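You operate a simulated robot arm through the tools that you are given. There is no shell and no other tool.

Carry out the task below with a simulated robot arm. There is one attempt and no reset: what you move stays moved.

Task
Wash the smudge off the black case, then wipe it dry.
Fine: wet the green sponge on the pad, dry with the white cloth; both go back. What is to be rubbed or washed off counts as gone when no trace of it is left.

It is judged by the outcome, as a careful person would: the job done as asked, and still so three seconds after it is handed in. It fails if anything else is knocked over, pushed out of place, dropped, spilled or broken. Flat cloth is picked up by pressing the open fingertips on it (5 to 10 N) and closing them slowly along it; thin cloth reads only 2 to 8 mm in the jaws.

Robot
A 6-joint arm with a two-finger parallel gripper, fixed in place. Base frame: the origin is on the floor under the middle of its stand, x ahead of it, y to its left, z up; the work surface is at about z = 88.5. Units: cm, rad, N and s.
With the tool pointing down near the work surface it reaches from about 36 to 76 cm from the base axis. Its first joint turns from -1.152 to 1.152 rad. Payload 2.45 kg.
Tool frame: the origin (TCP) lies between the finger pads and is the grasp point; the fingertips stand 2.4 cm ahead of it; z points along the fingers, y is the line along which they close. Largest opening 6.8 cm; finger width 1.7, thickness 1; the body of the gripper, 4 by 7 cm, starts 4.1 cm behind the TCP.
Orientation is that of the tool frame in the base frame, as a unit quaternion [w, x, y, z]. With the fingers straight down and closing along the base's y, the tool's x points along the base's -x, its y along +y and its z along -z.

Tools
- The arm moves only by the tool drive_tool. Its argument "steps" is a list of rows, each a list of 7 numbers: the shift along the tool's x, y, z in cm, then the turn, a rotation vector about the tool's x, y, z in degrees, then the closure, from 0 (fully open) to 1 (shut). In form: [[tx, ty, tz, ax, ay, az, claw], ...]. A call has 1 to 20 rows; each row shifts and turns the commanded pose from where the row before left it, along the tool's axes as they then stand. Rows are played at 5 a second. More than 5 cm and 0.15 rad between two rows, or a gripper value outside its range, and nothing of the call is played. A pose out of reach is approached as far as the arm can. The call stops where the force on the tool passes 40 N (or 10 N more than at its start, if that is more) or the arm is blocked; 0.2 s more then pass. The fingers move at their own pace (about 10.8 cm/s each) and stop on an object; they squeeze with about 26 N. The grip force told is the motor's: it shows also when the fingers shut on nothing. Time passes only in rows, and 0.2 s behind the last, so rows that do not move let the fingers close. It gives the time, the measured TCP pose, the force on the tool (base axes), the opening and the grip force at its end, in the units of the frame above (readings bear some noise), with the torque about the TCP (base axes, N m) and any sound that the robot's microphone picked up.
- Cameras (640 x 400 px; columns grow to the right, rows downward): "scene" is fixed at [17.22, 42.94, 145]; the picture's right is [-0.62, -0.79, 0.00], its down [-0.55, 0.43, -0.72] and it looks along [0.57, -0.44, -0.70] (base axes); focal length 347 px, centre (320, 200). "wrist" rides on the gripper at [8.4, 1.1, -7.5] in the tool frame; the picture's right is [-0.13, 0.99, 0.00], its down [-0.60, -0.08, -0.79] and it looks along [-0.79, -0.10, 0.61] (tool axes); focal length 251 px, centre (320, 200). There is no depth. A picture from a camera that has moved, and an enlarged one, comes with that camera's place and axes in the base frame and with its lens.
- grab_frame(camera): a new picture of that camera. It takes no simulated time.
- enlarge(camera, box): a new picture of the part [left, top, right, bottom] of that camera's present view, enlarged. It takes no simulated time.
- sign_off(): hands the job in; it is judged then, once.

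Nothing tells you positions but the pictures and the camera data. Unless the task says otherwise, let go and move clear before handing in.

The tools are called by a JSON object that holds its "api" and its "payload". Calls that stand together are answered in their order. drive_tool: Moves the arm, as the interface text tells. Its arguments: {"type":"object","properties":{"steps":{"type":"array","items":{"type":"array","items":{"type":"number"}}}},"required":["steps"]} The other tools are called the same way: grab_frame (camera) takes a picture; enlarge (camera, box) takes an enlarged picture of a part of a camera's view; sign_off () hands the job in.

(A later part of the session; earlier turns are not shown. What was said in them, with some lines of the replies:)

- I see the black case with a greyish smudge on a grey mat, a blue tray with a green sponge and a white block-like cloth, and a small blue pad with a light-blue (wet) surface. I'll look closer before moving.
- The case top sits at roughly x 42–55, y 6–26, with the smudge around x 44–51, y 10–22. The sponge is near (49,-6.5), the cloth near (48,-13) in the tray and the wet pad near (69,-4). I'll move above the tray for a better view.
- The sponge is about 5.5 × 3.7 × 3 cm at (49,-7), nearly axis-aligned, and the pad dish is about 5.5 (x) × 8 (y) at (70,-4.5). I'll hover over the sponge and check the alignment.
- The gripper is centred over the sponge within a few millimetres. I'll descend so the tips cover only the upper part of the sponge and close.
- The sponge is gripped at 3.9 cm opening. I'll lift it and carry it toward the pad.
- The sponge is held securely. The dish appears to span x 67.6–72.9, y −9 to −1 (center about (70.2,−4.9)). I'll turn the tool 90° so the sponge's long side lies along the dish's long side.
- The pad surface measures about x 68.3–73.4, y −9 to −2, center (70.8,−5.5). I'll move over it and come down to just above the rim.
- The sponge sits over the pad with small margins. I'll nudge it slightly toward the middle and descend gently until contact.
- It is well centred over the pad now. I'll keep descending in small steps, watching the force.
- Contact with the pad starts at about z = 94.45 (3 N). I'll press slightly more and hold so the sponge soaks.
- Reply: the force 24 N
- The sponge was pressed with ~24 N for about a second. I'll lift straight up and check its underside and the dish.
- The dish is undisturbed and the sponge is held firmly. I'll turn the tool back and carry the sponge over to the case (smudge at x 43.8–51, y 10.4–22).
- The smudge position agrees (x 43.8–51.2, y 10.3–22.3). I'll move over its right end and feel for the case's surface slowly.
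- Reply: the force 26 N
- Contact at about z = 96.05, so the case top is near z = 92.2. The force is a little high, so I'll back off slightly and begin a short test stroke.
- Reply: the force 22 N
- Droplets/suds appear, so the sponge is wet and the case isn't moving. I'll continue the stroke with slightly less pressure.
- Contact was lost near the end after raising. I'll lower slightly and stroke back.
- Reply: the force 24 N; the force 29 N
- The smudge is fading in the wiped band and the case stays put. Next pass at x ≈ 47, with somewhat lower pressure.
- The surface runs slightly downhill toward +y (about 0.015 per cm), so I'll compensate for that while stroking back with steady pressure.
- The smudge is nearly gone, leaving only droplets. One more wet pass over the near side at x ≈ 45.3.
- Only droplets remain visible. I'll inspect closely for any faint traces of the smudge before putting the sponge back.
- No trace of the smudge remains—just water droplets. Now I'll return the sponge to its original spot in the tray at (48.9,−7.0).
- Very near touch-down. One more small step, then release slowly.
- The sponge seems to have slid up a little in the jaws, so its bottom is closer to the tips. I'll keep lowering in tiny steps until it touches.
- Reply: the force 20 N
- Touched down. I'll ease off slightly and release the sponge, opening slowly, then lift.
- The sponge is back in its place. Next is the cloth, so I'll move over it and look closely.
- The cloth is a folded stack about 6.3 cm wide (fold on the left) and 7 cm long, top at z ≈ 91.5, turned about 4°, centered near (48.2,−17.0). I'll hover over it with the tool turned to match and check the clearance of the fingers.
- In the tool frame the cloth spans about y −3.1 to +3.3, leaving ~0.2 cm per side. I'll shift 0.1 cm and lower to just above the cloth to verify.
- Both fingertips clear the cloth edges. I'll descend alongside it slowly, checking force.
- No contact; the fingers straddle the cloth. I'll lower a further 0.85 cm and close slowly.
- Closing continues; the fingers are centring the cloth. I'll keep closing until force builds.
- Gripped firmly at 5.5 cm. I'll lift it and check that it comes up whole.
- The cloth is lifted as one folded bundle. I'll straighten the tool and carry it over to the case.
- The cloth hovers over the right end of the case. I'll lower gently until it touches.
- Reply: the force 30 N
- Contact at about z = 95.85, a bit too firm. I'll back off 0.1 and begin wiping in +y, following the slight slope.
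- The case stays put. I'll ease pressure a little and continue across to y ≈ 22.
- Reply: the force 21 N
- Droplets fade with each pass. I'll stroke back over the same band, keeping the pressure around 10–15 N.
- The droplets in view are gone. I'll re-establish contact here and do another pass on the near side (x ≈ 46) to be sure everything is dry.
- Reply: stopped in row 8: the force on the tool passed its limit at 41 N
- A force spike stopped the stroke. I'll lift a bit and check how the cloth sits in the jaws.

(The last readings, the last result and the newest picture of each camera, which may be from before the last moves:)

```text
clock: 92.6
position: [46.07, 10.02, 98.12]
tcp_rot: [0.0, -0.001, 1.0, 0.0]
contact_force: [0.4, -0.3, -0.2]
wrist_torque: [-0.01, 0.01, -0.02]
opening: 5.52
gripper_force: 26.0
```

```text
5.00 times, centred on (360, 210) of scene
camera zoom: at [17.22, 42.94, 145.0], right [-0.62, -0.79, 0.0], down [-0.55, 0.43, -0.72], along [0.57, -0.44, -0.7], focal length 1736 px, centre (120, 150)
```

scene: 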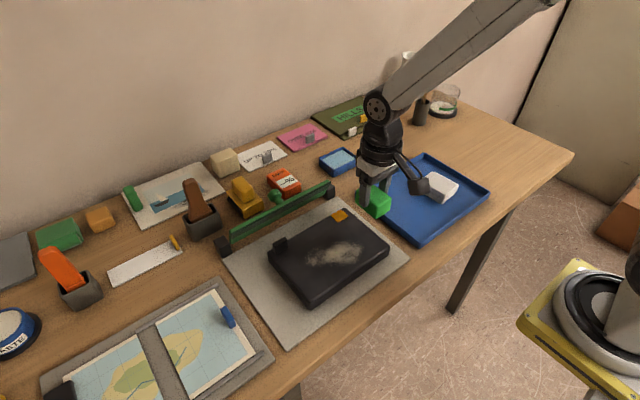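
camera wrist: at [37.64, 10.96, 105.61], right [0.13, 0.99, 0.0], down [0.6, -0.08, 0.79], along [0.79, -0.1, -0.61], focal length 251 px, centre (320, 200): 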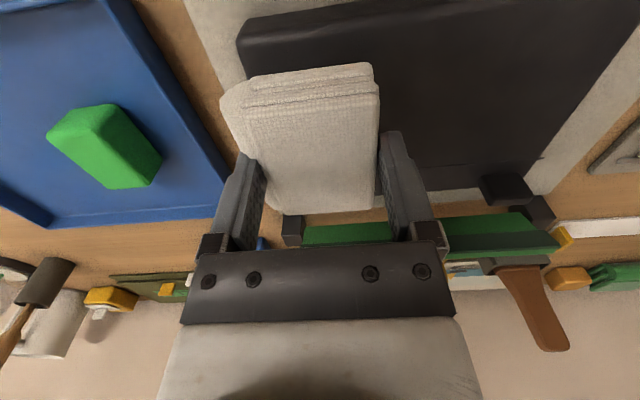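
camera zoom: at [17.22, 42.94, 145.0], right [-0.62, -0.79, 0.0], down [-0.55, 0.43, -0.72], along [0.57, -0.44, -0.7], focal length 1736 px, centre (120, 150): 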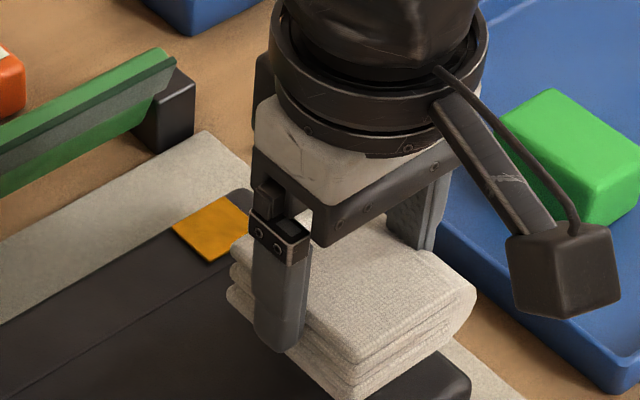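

The cloth still sits well in the jaws. I'll raise it and move aside to inspect the whole case.

{"api": "drive_tool", "payload": {"steps": [[0, 0, -1.5, 0, 0, 0, 0.35], [0, -1, -2, 0, 0, 0, 0.35], [0, -2, -1.5, 0, 0, 0, 0.35], [0, -2, -1, 0, 0, 0, 0.35], [0, -1, 0, 0, 0, 0, 0.35], [0, 0, 0, 0, 0, 0, 0.35]]}}

{"api": "enlarge", "payload": {"camera": "scene", "box": [260, 190, 400, 310]}}

{"api": "enlarge", "payload": {"camera": "wrist", "box": [300, 0, 620, 180]}}

{"api": "enlarge", "payload": {"camera": "scene", "box": [310, 215, 390, 275]}}

```text
clock: 94.0
position: [45.97, 4.19, 104.28]
tcp_rot: [0.0, 0.001, 1.0, 0.0]
contact_force: [0.1, -0.4, -0.1]
wrist_torque: [0.0, 0.02, 0.01]
opening: 5.49
gripper_force: 26.3
```

```text
3.33 times, centred on (330, 250) of scene
camera zoom: at [17.22, 42.94, 145.0], right [-0.62, -0.79, 0.0], down [-0.55, 0.43, -0.72], along [0.57, -0.44, -0.7], focal length 1157 px, centre (287, 33)
```

zoom: 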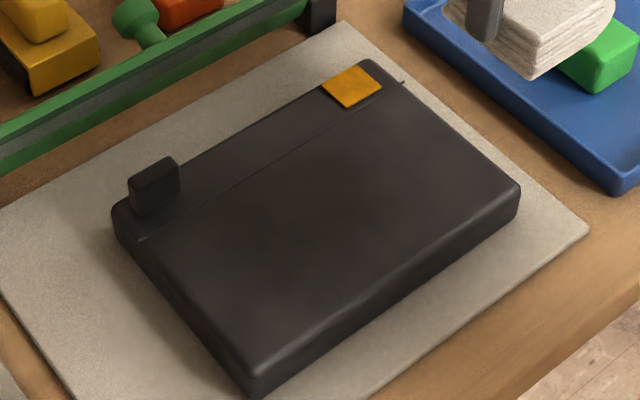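

```text
2.00 times, centred on (460, 90) of wrist
camera zoom: at [37.63, 5.1, 111.67], right [0.13, 0.99, 0.0], down [0.6, -0.08, 0.79], along [0.79, -0.1, -0.61], focal length 503 px, centre (40, 420)
```

zoom: 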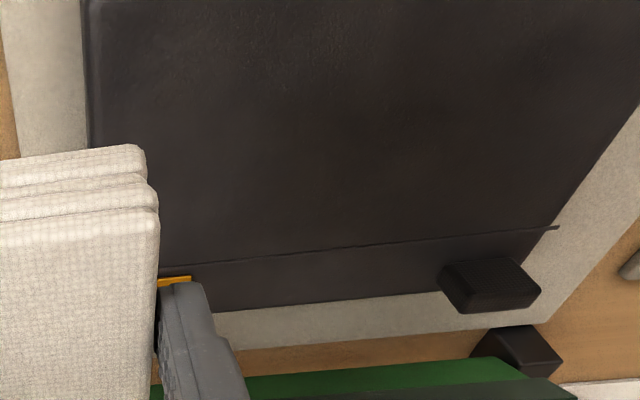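

```text
6.67 times, centred on (350, 245) of scene
camera zoom: at [17.22, 42.94, 145.0], right [-0.62, -0.79, 0.0], down [-0.55, 0.43, -0.72], along [0.57, -0.44, -0.7], focal length 2315 px, centre (120, -100)
```

zoom: 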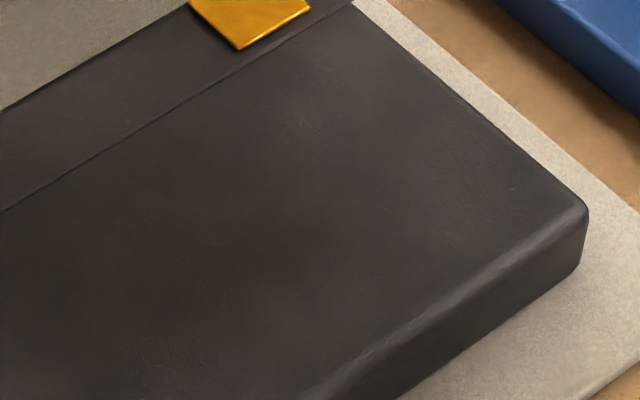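

The case looks clean and dry. I'll zoom in on the rest of the formerly smudged region for any faint trace.

{"api": "enlarge", "payload": {"camera": "scene", "box": [290, 240, 350, 280]}}

{"api": "enlarge", "payload": {"camera": "scene", "box": [320, 225, 380, 265]}}

{"api": "enlarge", "payload": {"camera": "wrist", "box": [340, 0, 560, 120]}}

```text
10.00 times, centred on (320, 260) of scene
camera zoom: at [17.22, 42.94, 145.0], right [-0.62, -0.79, 0.0], down [-0.55, 0.43, -0.72], along [0.57, -0.44, -0.7], focal length 3472 px, centre (320, -400)
```

zoom: 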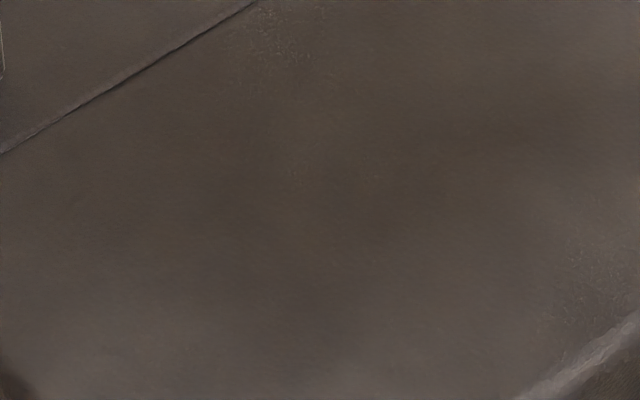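

```text
10.00 times, centred on (350, 245) of scene
camera zoom: at [17.22, 42.94, 145.0], right [-0.62, -0.79, 0.0], down [-0.55, 0.43, -0.72], along [0.57, -0.44, -0.7], focal length 3472 px, centre (20, -250)
```

zoom: 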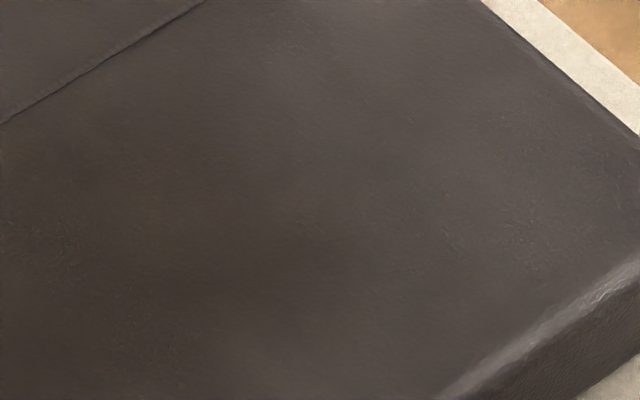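

```text
2.91 times, centred on (450, 60) of wrist
camera zoom: at [37.63, 5.1, 111.67], right [0.13, 0.99, 0.0], down [0.6, -0.08, 0.79], along [0.79, -0.1, -0.61], focal length 731 px, centre (-58, 607)
```

zoom: 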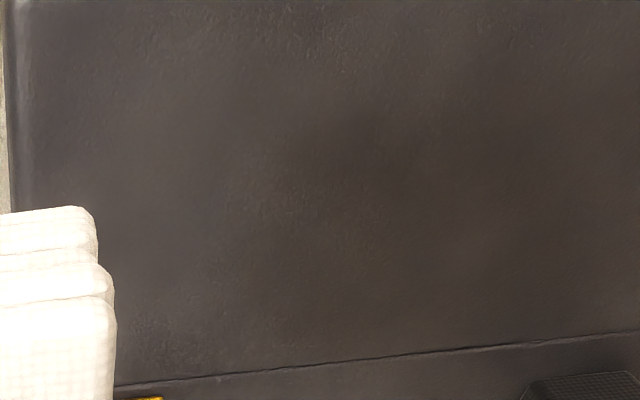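

{"api": "enlarge", "payload": {"camera": "scene", "box": [305, 235, 335, 255]}}

{"api": "enlarge", "payload": {"camera": "scene", "box": [335, 250, 365, 270]}}

{"api": "enlarge", "payload": {"camera": "scene", "box": [300, 230, 370, 276]}}

```text
16.00 times, centred on (320, 245) of scene
camera zoom: at [17.22, 42.94, 145.0], right [-0.62, -0.79, 0.0], down [-0.55, 0.43, -0.72], along [0.57, -0.44, -0.7], focal length 5555 px, centre (320, -520)
```

zoom: 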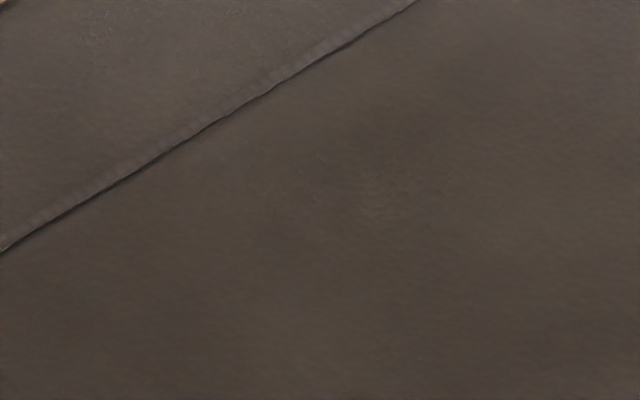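

```text
16.00 times, centred on (350, 260) of scene
camera zoom: at [17.22, 42.94, 145.0], right [-0.62, -0.79, 0.0], down [-0.55, 0.43, -0.72], along [0.57, -0.44, -0.7], focal length 5555 px, centre (-160, -760)
```

zoom: 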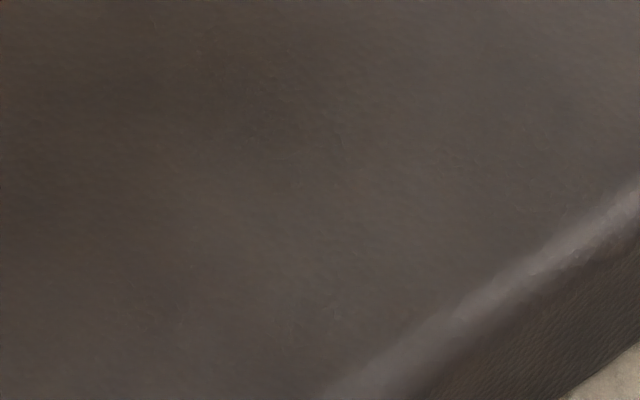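

```text
8.70 times, centred on (335, 253) of scene
camera zoom: at [17.22, 42.94, 145.0], right [-0.62, -0.79, 0.0], down [-0.55, 0.43, -0.72], along [0.57, -0.44, -0.7], focal length 3019 px, centre (190, -261)
```

zoom: 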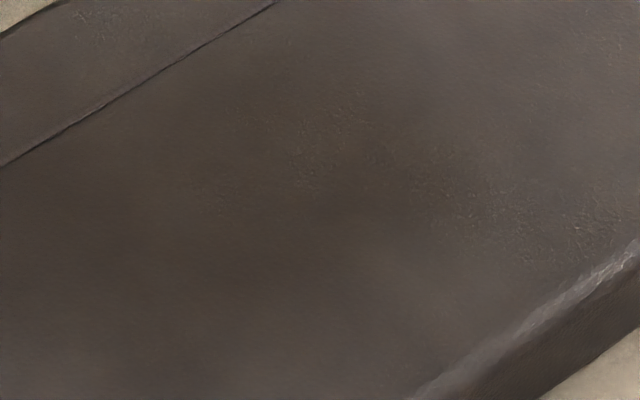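

The faint mottling is just rendering texture that changes between views; no smudge or droplets remain. For certainty I'll make one more dry pass over the near half (x ≈ 45.8), starting well inside the case's edge.

{"api": "drive_tool", "payload": {"steps": [[0, 1.7, 0, 0, 0, 0, 0.35], [0, 2.5, 0, 0, 0, 0, 0.35], [0, 2.6, 0.5, 0, 0, 0, 0.35], [0, 0, 1.5, 0, 0, 0, 0.35], [0, 0, 1.8, 0, 0, 0, 0.35], [0, 0, 1.5, 0, 0, 0, 0.35], [0, 0, 1.0, 0, 0, 0, 0.35], [0, 0, 0.8, 0, 0, 0, 0.35], [0, 0, 0.6, 0, 0, 0, 0.35], [0, 0, 0.3, 0, 0, 0, 0.35], [0, 0, 0, 0, 0, 0, 0.35]]}}

```text
clock: 96.4
position: [45.92, 10.96, 96.21]
tcp_rot: [0.0, 0.0, 1.0, 0.0]
contact_force: [0.2, 0.4, -0.9]
wrist_torque: [-0.03, 0.03, 0.01]
opening: 5.52
gripper_force: 25.9
```

{"api": "drive_tool", "payload": {"steps": [[0, 0, 0.12, 0, 0, 0, 0.35], [0, 0, 0.1, 0, 0, 0, 0.35], [0, 0, 0.1, 0, 0, 0, 0.35], [0, 0, 0, 0, 0, 0, 0.35]]}}

```text
clock: 97.4
position: [46.0, 10.83, 96.02]
tcp_rot: [0.0, 0.0, 1.0, 0.0]
contact_force: [0.5, 0.8, -0.9]
wrist_torque: [0.01, -0.02, 0.03]
opening: 5.48
gripper_force: 26.6
```

{"api": "drive_tool", "payload": {"steps": [[0, 0, 0.08, 0, 0, 0, 0.35], [0, 0, 0.06, 0, 0, 0, 0.35], [0, 0, 0.06, 0, 0, 0, 0.35], [0, 0, 0, 0, 0, 0, 0.35]]}}

```text
clock: 98.4
position: [45.9, 10.88, 95.77]
tcp_rot: [-0.001, 0.0, 1.0, -0.001]
contact_force: [-1.9, -0.7, 10.9]
wrist_torque: [-0.02, 0.05, 0.02]
opening: 5.48
gripper_force: 25.9
```

Contact at ~11 N. Stroking in +y now.

{"api": "drive_tool", "payload": {"steps": [[0, 0.5, 0, 0, 0, 0, 0.35], [0, 0.7, 0.008, 0, 0, 0, 0.35], [0, 0.78, 0.01, 0, 0, 0, 0.35], [0, 0.78, 0.01, 0, 0, 0, 0.35], [0, 0.78, 0.01, 0, 0, 0, 0.35], [0, 0.78, 0.01, 0, 0, 0, 0.35], [0, 0.78, 0.01, 0, 0, 0, 0.35]]}}

{"api": "drive_tool", "payload": {"steps": [[0, 0.78, 0.006, 0, 0, 0, 0.35], [0, 0.78, 0.006, 0, 0, 0, 0.35], [0, 0.78, 0.006, 0, 0, 0, 0.35], [0, 0.78, 0.006, 0, 0, 0, 0.35], [0, 0.78, 0.006, 0, 0, 0, 0.35], [0, 0.78, 0.006, 0, 0, 0, 0.35], [0, 0.78, 0.006, 0, 0, 0, 0.35]]}}

{"api": "enlarge", "payload": {"camera": "scene", "box": [260, 180, 420, 300]}}

```text
clock: 100.0
position: [45.95, 15.78, 95.69]
tcp_rot: [-0.001, 0.0, 1.0, 0.0]
contact_force: [-0.3, -6.5, 12.6]
wrist_torque: [-0.14, 0.02, -0.02]
opening: 5.51
gripper_force: 25.6
```

```text
clock: 101.6
position: [46.01, 21.38, 95.73]
tcp_rot: [0.001, 0.0, 1.0, 0.0]
contact_force: [-0.8, -13.1, 30.3]
wrist_torque: [-0.37, -0.11, -0.01]
opening: 5.51
gripper_force: 25.7
```

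```text
3.33 times, centred on (340, 240) of scene
camera zoom: at [17.17, 42.88, 145.02], right [-0.62, -0.79, 0.0], down [-0.55, 0.43, -0.72], along [0.57, -0.44, -0.7], focal length 1157 px, centre (253, 67)
```

zoom: 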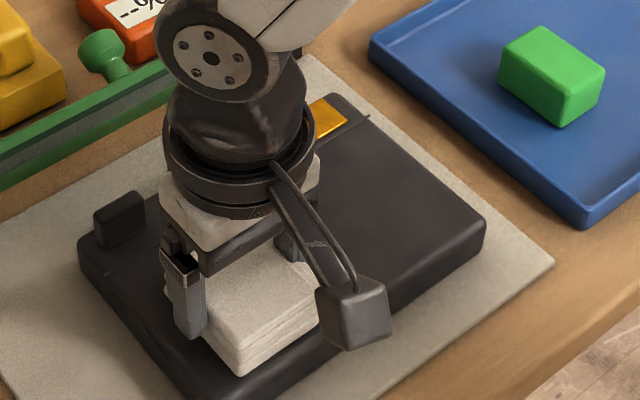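

The pass is complete, with a bit of extra pressure at the end. I'll lift off here and inspect once more.

{"api": "drive_tool", "payload": {"steps": [[0, 0, -0.15, 0, 0, 0, 0.35], [0, 0, -0.5, 0, 0, 0, 0.35], [0, 0, -1.5, 0, 0, 0, 0.35], [0, 0, -2, 0, 0, 0, 0.35], [0, 0, -2, 0, 0, 0, 0.35], [0, 0, -2, 0, 0, 0, 0.35], [0, -2, 0, 0, 0, 0, 0.35], [0, -2.5, 0, 0, 0, 0, 0.35], [0, -2.5, 0, 0, 0, 0, 0.35], [0, -2.5, 0, 0, 0, 0, 0.35], [0, -2.5, 0, 0, 0, 0, 0.35], [0, -2.5, 0, 0, 0, 0, 0.35], [0, -2.5, 0, 0, 0, 0, 0.35], [0, 0, 0, 0, 0, 0, 0.35]]}}

{"api": "grab_frame", "payload": {"camera": "scene"}}

{"api": "enlarge", "payload": {"camera": "scene", "box": [260, 190, 400, 310]}}

{"api": "grab_frame", "payload": {"camera": "wrist"}}

```text
clock: 104.6
position: [45.92, 4.48, 103.66]
tcp_rot: [-0.001, -0.001, 1.0, 0.001]
contact_force: [0.4, -0.4, 0.5]
wrist_torque: [-0.01, -0.03, -0.02]
opening: 5.47
gripper_force: 26.1
```

```text
taken
```

scene: 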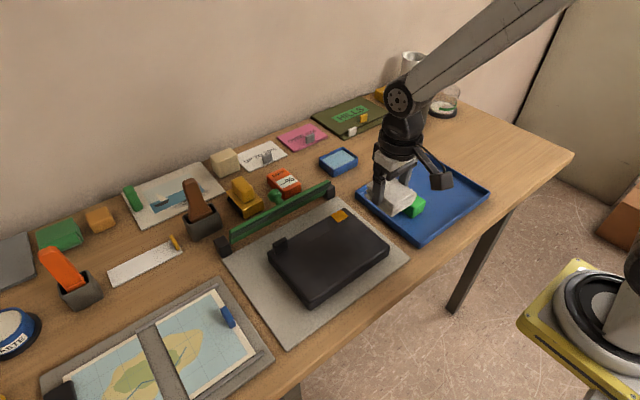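

```text
3.33 times, centred on (330, 250) of scene
camera zoom: at [17.22, 42.94, 145.0], right [-0.62, -0.79, 0.0], down [-0.55, 0.43, -0.72], along [0.57, -0.44, -0.7], focal length 1157 px, centre (287, 33)
```

zoom: 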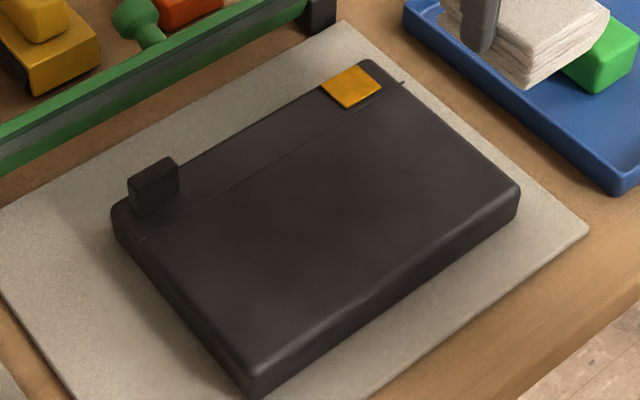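

```text
taken
camera wrist: at [37.59, 5.42, 111.11], right [0.13, 0.99, 0.0], down [0.6, -0.08, 0.79], along [0.79, -0.1, -0.61], focal length 251 px, centre (320, 200)
```

wrist: 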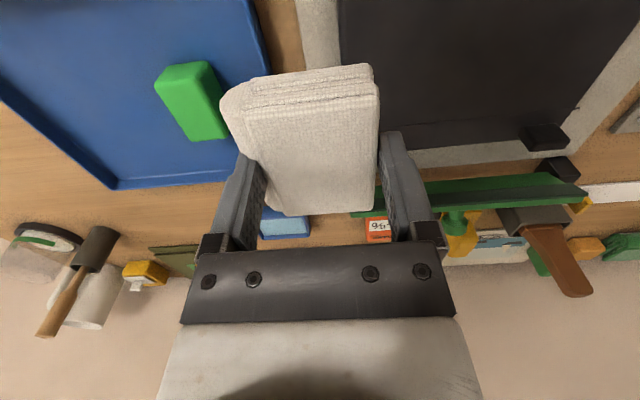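

The case is clean, dry and exactly where it was. Now I'll return the cloth to its original spot at (48.25,−16.9), turned 4° as it was.

{"api": "drive_tool", "payload": {"steps": [[-0.2, -1.6, 0, 0, 0, 0, 0.35], [-0.27, -2.4, 0, 0, 0, 0, 0.35], [-0.27, -2.5, 0, 0, 0, 0, 0.35], [-0.27, -2.5, 0, 0, 0, 0, 0.35], [-0.27, -2.5, 0, 0, 0, 0, 0.35], [-0.27, -2.5, 0, 0, 0, 0, 0.35], [-0.27, -2.5, 0, 0, 0, 0, 0.35], [-0.27, -2.5, 0, 0, 0, 0, 0.35], [-0.24, -2.4, 0, 0, 0, 0, 0.35], [0, 0, 0, 0, 0, -4, 0.35], [0, 0, 1.5, 0, 0, 0, 0.35], [0, 0, 2, 0, 0, 0, 0.35], [0, 0, 2, 0, 0, 0, 0.35], [0, 0, 2, 0, 0, 0, 0.35], [0, 0, 1.5, 0, 0, 0, 0.35], [0, 0, 0.8, 0, 0, 0, 0.35], [0, 0, 0, 0, 0, 0, 0.35]]}}

{"api": "grab_frame", "payload": {"camera": "wrist"}}

{"api": "enlarge", "payload": {"camera": "scene", "box": [370, 110, 510, 230]}}

```text
clock: 108.2
position: [48.32, -16.86, 94.01]
tcp_rot: [0.0, -0.035, 0.999, -0.001]
contact_force: [0.0, 0.0, 0.4]
wrist_torque: [0.01, -0.02, -0.04]
opening: 5.49
gripper_force: 26.4
```

```text
taken
camera wrist: at [39.84, -16.59, 101.36], right [0.06, 1.0, 0.0], down [0.61, -0.04, 0.79], along [0.79, -0.05, -0.61], focal length 251 px, centre (320, 200)
```

wrist: 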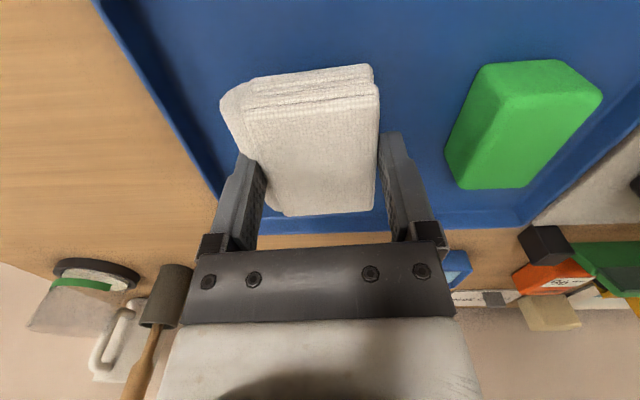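

```text
3.33 times, centred on (440, 170) of scene
camera zoom: at [17.22, 42.94, 145.0], right [-0.62, -0.79, 0.0], down [-0.55, 0.43, -0.72], along [0.57, -0.44, -0.7], focal length 1157 px, centre (-80, 300)
```

zoom: 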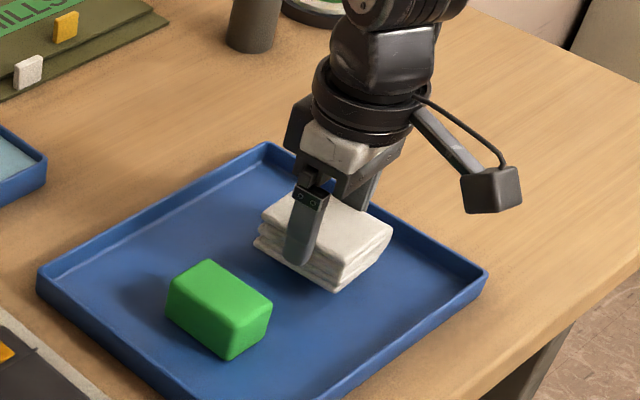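

The cloth is just above its place. I'll lower in small steps to touch-down.

{"api": "drive_tool", "payload": {"steps": [[0, 0, 0.4, 0, 0, 0, 0.35], [0, 0, 0.4, 0, 0, 0, 0.35], [0, 0, 0.3, 0, 0, 0, 0.35], [0, 0, 0.2, 0, 0, 0, 0.35], [0, 0, 0, 0, 0, 0, 0.35]]}}

```text
clock: 109.4
position: [48.23, -17.07, 92.62]
tcp_rot: [0.0, -0.035, 0.999, -0.001]
contact_force: [-0.3, 0.4, -0.6]
wrist_torque: [0.02, 0.03, -0.02]
opening: 5.49
gripper_force: 26.2
```

{"api": "drive_tool", "payload": {"steps": [[0, 0, 0.07, 0, 0, 0, 0.35], [0, 0, 0.06, 0, 0, 0, 0.35], [0, 0, 0, 0, 0, 0, 0.35]]}}

```text
clock: 110.2
position: [48.27, -17.18, 92.48]
tcp_rot: [-0.001, -0.035, 0.999, 0.001]
contact_force: [0.0, -0.8, 0.3]
wrist_torque: [0.0, 0.0, 0.0]
opening: 5.48
gripper_force: 26.3
```

{"api": "drive_tool", "payload": {"steps": [[0, 0, 0.06, 0, 0, 0, 0.35], [0, 0, 0.05, 0, 0, 0, 0.35], [0, 0, 0, 0, 0, 0, 0.35]]}}

```text
clock: 111.0
position: [48.23, -16.99, 92.32]
tcp_rot: [-0.001, -0.036, 0.999, -0.001]
contact_force: [-0.4, 0.0, -0.4]
wrist_torque: [0.02, -0.04, -0.02]
opening: 5.49
gripper_force: 25.7
```

{"api": "drive_tool", "payload": {"steps": [[0, 0, 0.05, 0, 0, 0, 0.35], [0, 0, 0.05, 0, 0, 0, 0.35], [0, 0, 0, 0, 0, 0, 0.35]]}}

{"api": "enlarge", "payload": {"camera": "scene", "box": [410, 150, 480, 210]}}

```text
clock: 111.8
position: [48.2, -17.01, 92.29]
tcp_rot: [0.0, -0.035, 0.999, 0.0]
contact_force: [-1.0, 1.6, 10.1]
wrist_torque: [0.13, 0.03, 0.01]
opening: 5.47
gripper_force: 26.8
```

```text
6.67 times, centred on (445, 180) of scene
camera zoom: at [17.2, 42.95, 145.0], right [-0.62, -0.79, 0.0], down [-0.55, 0.43, -0.72], along [0.57, -0.44, -0.7], focal length 2315 px, centre (-513, 333)
```

zoom: 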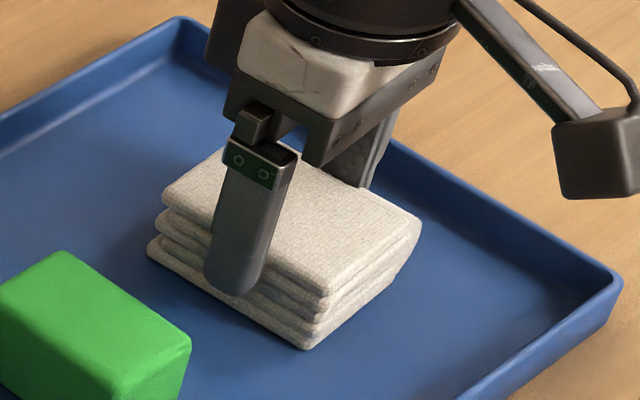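

Touch-down at 10 N. I'll ease off slightly, open slowly, and retreat upward.

{"api": "drive_tool", "payload": {"steps": [[0, 0, -0.06, 0, 0, 0, 0.3], [0, 0, 0, 0, 0, 0, 0.2], [0, 0, 0, 0, 0, 0, 0.16], [0, 0, 0, 0, 0, 0, 0.12], [0, 0, 0, 0, 0, 0, 0.06], [0, 0, 0, 0, 0, 0, 0], [0, 0, 0, 0, 0, 0, 0], [0, 0, -0.4, 0, 0, 0, 0], [0, 0, -0.6, 0, 0, 0, 0], [0, 0, -1, 0, 0, 0, 0], [0, 0, -2, 0, 0, 0, 0], [0, 0, -2.5, 0, 0, 0, 0], [0, 0, -2.5, 0, 0, 0, 0], [0, 0, 0, 0, 0, 0, 0]]}}

{"api": "grab_frame", "payload": {"camera": "wrist"}}

{"api": "enlarge", "payload": {"camera": "scene", "box": [350, 120, 510, 250]}}

```text
clock: 114.8
position: [48.21, -16.97, 101.48]
tcp_rot: [-0.001, -0.035, 0.999, 0.0]
contact_force: [-0.1, -0.2, 1.1]
wrist_torque: [-0.01, -0.01, 0.01]
opening: 6.8
gripper_force: 0.1
```

```text
taken
camera wrist: at [39.79, -16.63, 108.84], right [0.06, 1.0, 0.0], down [0.61, -0.04, 0.79], along [0.79, -0.05, -0.61], focal length 251 px, centre (320, 200)
```

wrist: 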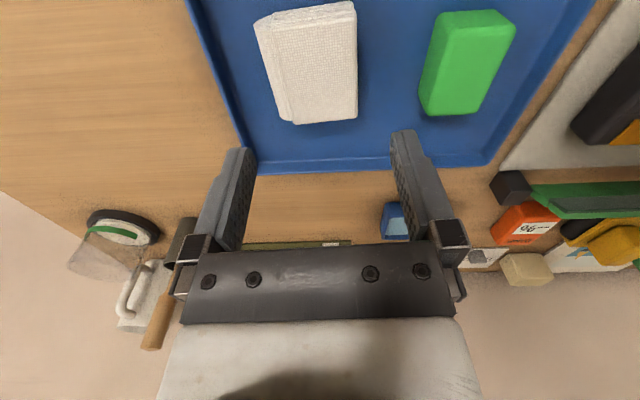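

```text
3.08 times, centred on (430, 185) of scene
camera zoom: at [17.22, 42.94, 145.0], right [-0.62, -0.79, 0.0], down [-0.55, 0.43, -0.72], along [0.57, -0.44, -0.7], focal length 1068 px, centre (-18, 246)
```

zoom: 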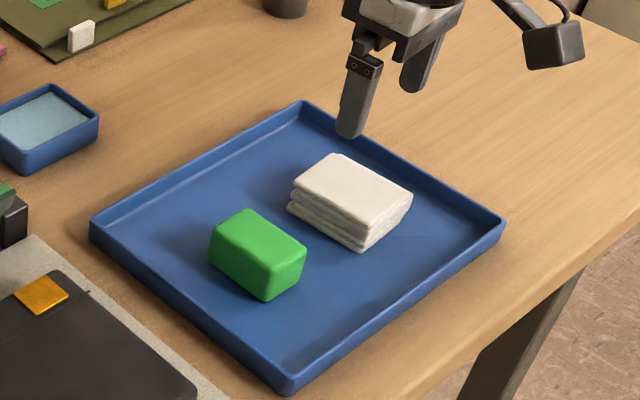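

Both sponge and cloth rest back in the tray. I'll retreat to the starting pose and take a last look at the whole scene and the case with an unobstructed view.

{"api": "drive_tool", "payload": {"steps": [[0, 0, -2, 0, 0, 4, 0], [0.5, 2.2, -2, 0, 0, 0, 0], [0.5, 2.5, -2, 0, 0, 0, 0], [0.5, 2.5, -2, 0, 0, 0, 0], [0.6, 2.5, -2, 0, 0, 0, 0], [0.6, 2.5, -2, 0, 0, 0, 0], [0.6, 2.5, -1.5, 0, 0, 0, 0], [0.6, 2.5, -1.0, 0, 0, 0, 0], [0.6, 2.5, -0.7, 0, 0, 0, 0], [0.4, 2.3, 0, 0, 0, 0, 0], [0, 0, 0, 0, 0, 0, 0]]}}

{"api": "grab_frame", "payload": {"camera": "wrist"}}

{"api": "grab_frame", "payload": {"camera": "scene"}}

{"api": "enlarge", "payload": {"camera": "wrist", "box": [280, 0, 560, 160]}}

{"api": "enlarge", "payload": {"camera": "scene", "box": [220, 180, 420, 320]}}

```text
clock: 117.2
position: [43.51, 5.12, 116.45]
tcp_rot: [0.0, 0.0, 1.0, 0.0]
contact_force: [-0.2, 0.8, 0.4]
wrist_torque: [0.0, 0.05, -0.01]
opening: 6.78
gripper_force: 0.2
```

```text
taken
camera wrist: at [35.02, 5.97, 123.89], right [0.13, 0.99, 0.0], down [0.6, -0.08, 0.79], along [0.79, -0.1, -0.61], focal length 251 px, centre (320, 200)
```

wrist: 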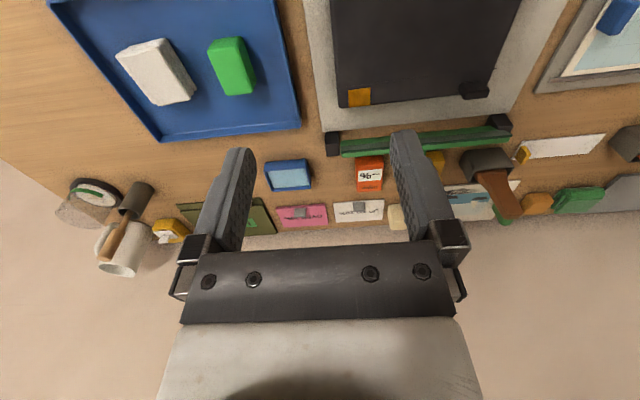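

```text
taken
```

scene: 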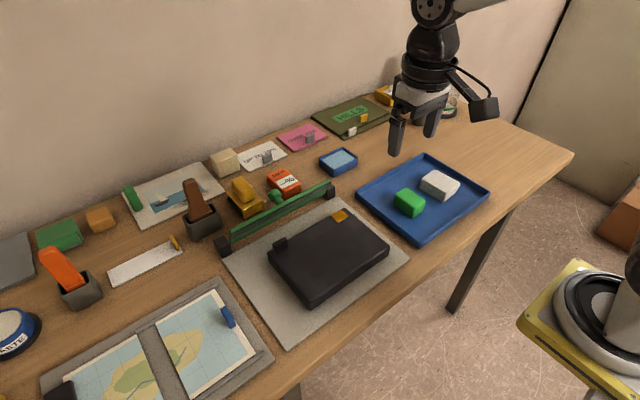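

```text
2.29 times, centred on (420, 80) of wrist
camera zoom: at [35.02, 5.97, 123.89], right [0.13, 0.99, 0.0], down [0.6, -0.08, 0.79], along [0.79, -0.1, -0.61], focal length 575 px, centre (91, 474)
```

zoom: 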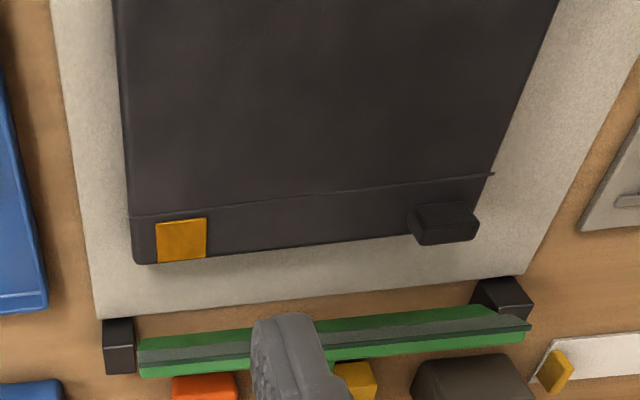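

```text
2.86 times, centred on (320, 250) of scene
camera zoom: at [17.22, 42.94, 145.0], right [-0.62, -0.79, 0.0], down [-0.55, 0.43, -0.72], along [0.57, -0.44, -0.7], focal length 992 px, centre (320, 57)
```

zoom: 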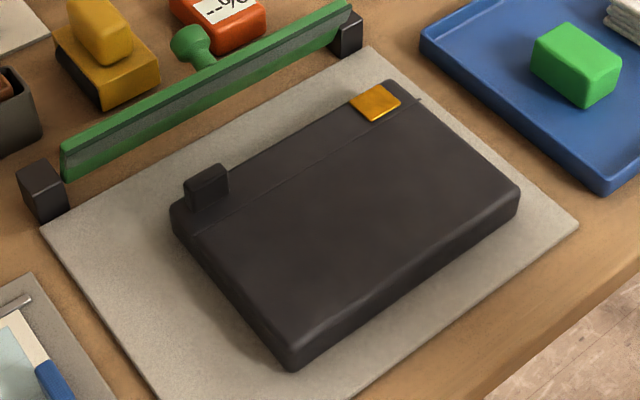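

The case is clean and dry with no visible smudge or droplets, and it has not moved. Sponge and cloth are back in the tray, everything else is as it was, and the gripper is open and clear. I'm handing in the job.

{"api": "sign_off", "payload": {}}

```text
The job is handed in.
```

The smudge is washed off the black case and the case is wiped dry. In the last pictures from both cameras I could see no smudge and no droplets on it.

- **Washing:** I wet the green sponge on the pad and made several passes over the smudge until only droplets were left.
- **Drying:** I wiped the case with the folded white cloth until the droplets were gone. One drying stroke was cut short when the force passed its limit (41 N). The case did not shift, and I finished drying with another pass.
- **Putting back:** The sponge and cloth are back in the blue tray in their original spots. The cloth is about 3 to 4 mm off where it started.

The case is where it was, and nothing else looks moved in the pictures. The gripper is open and clear of the table.
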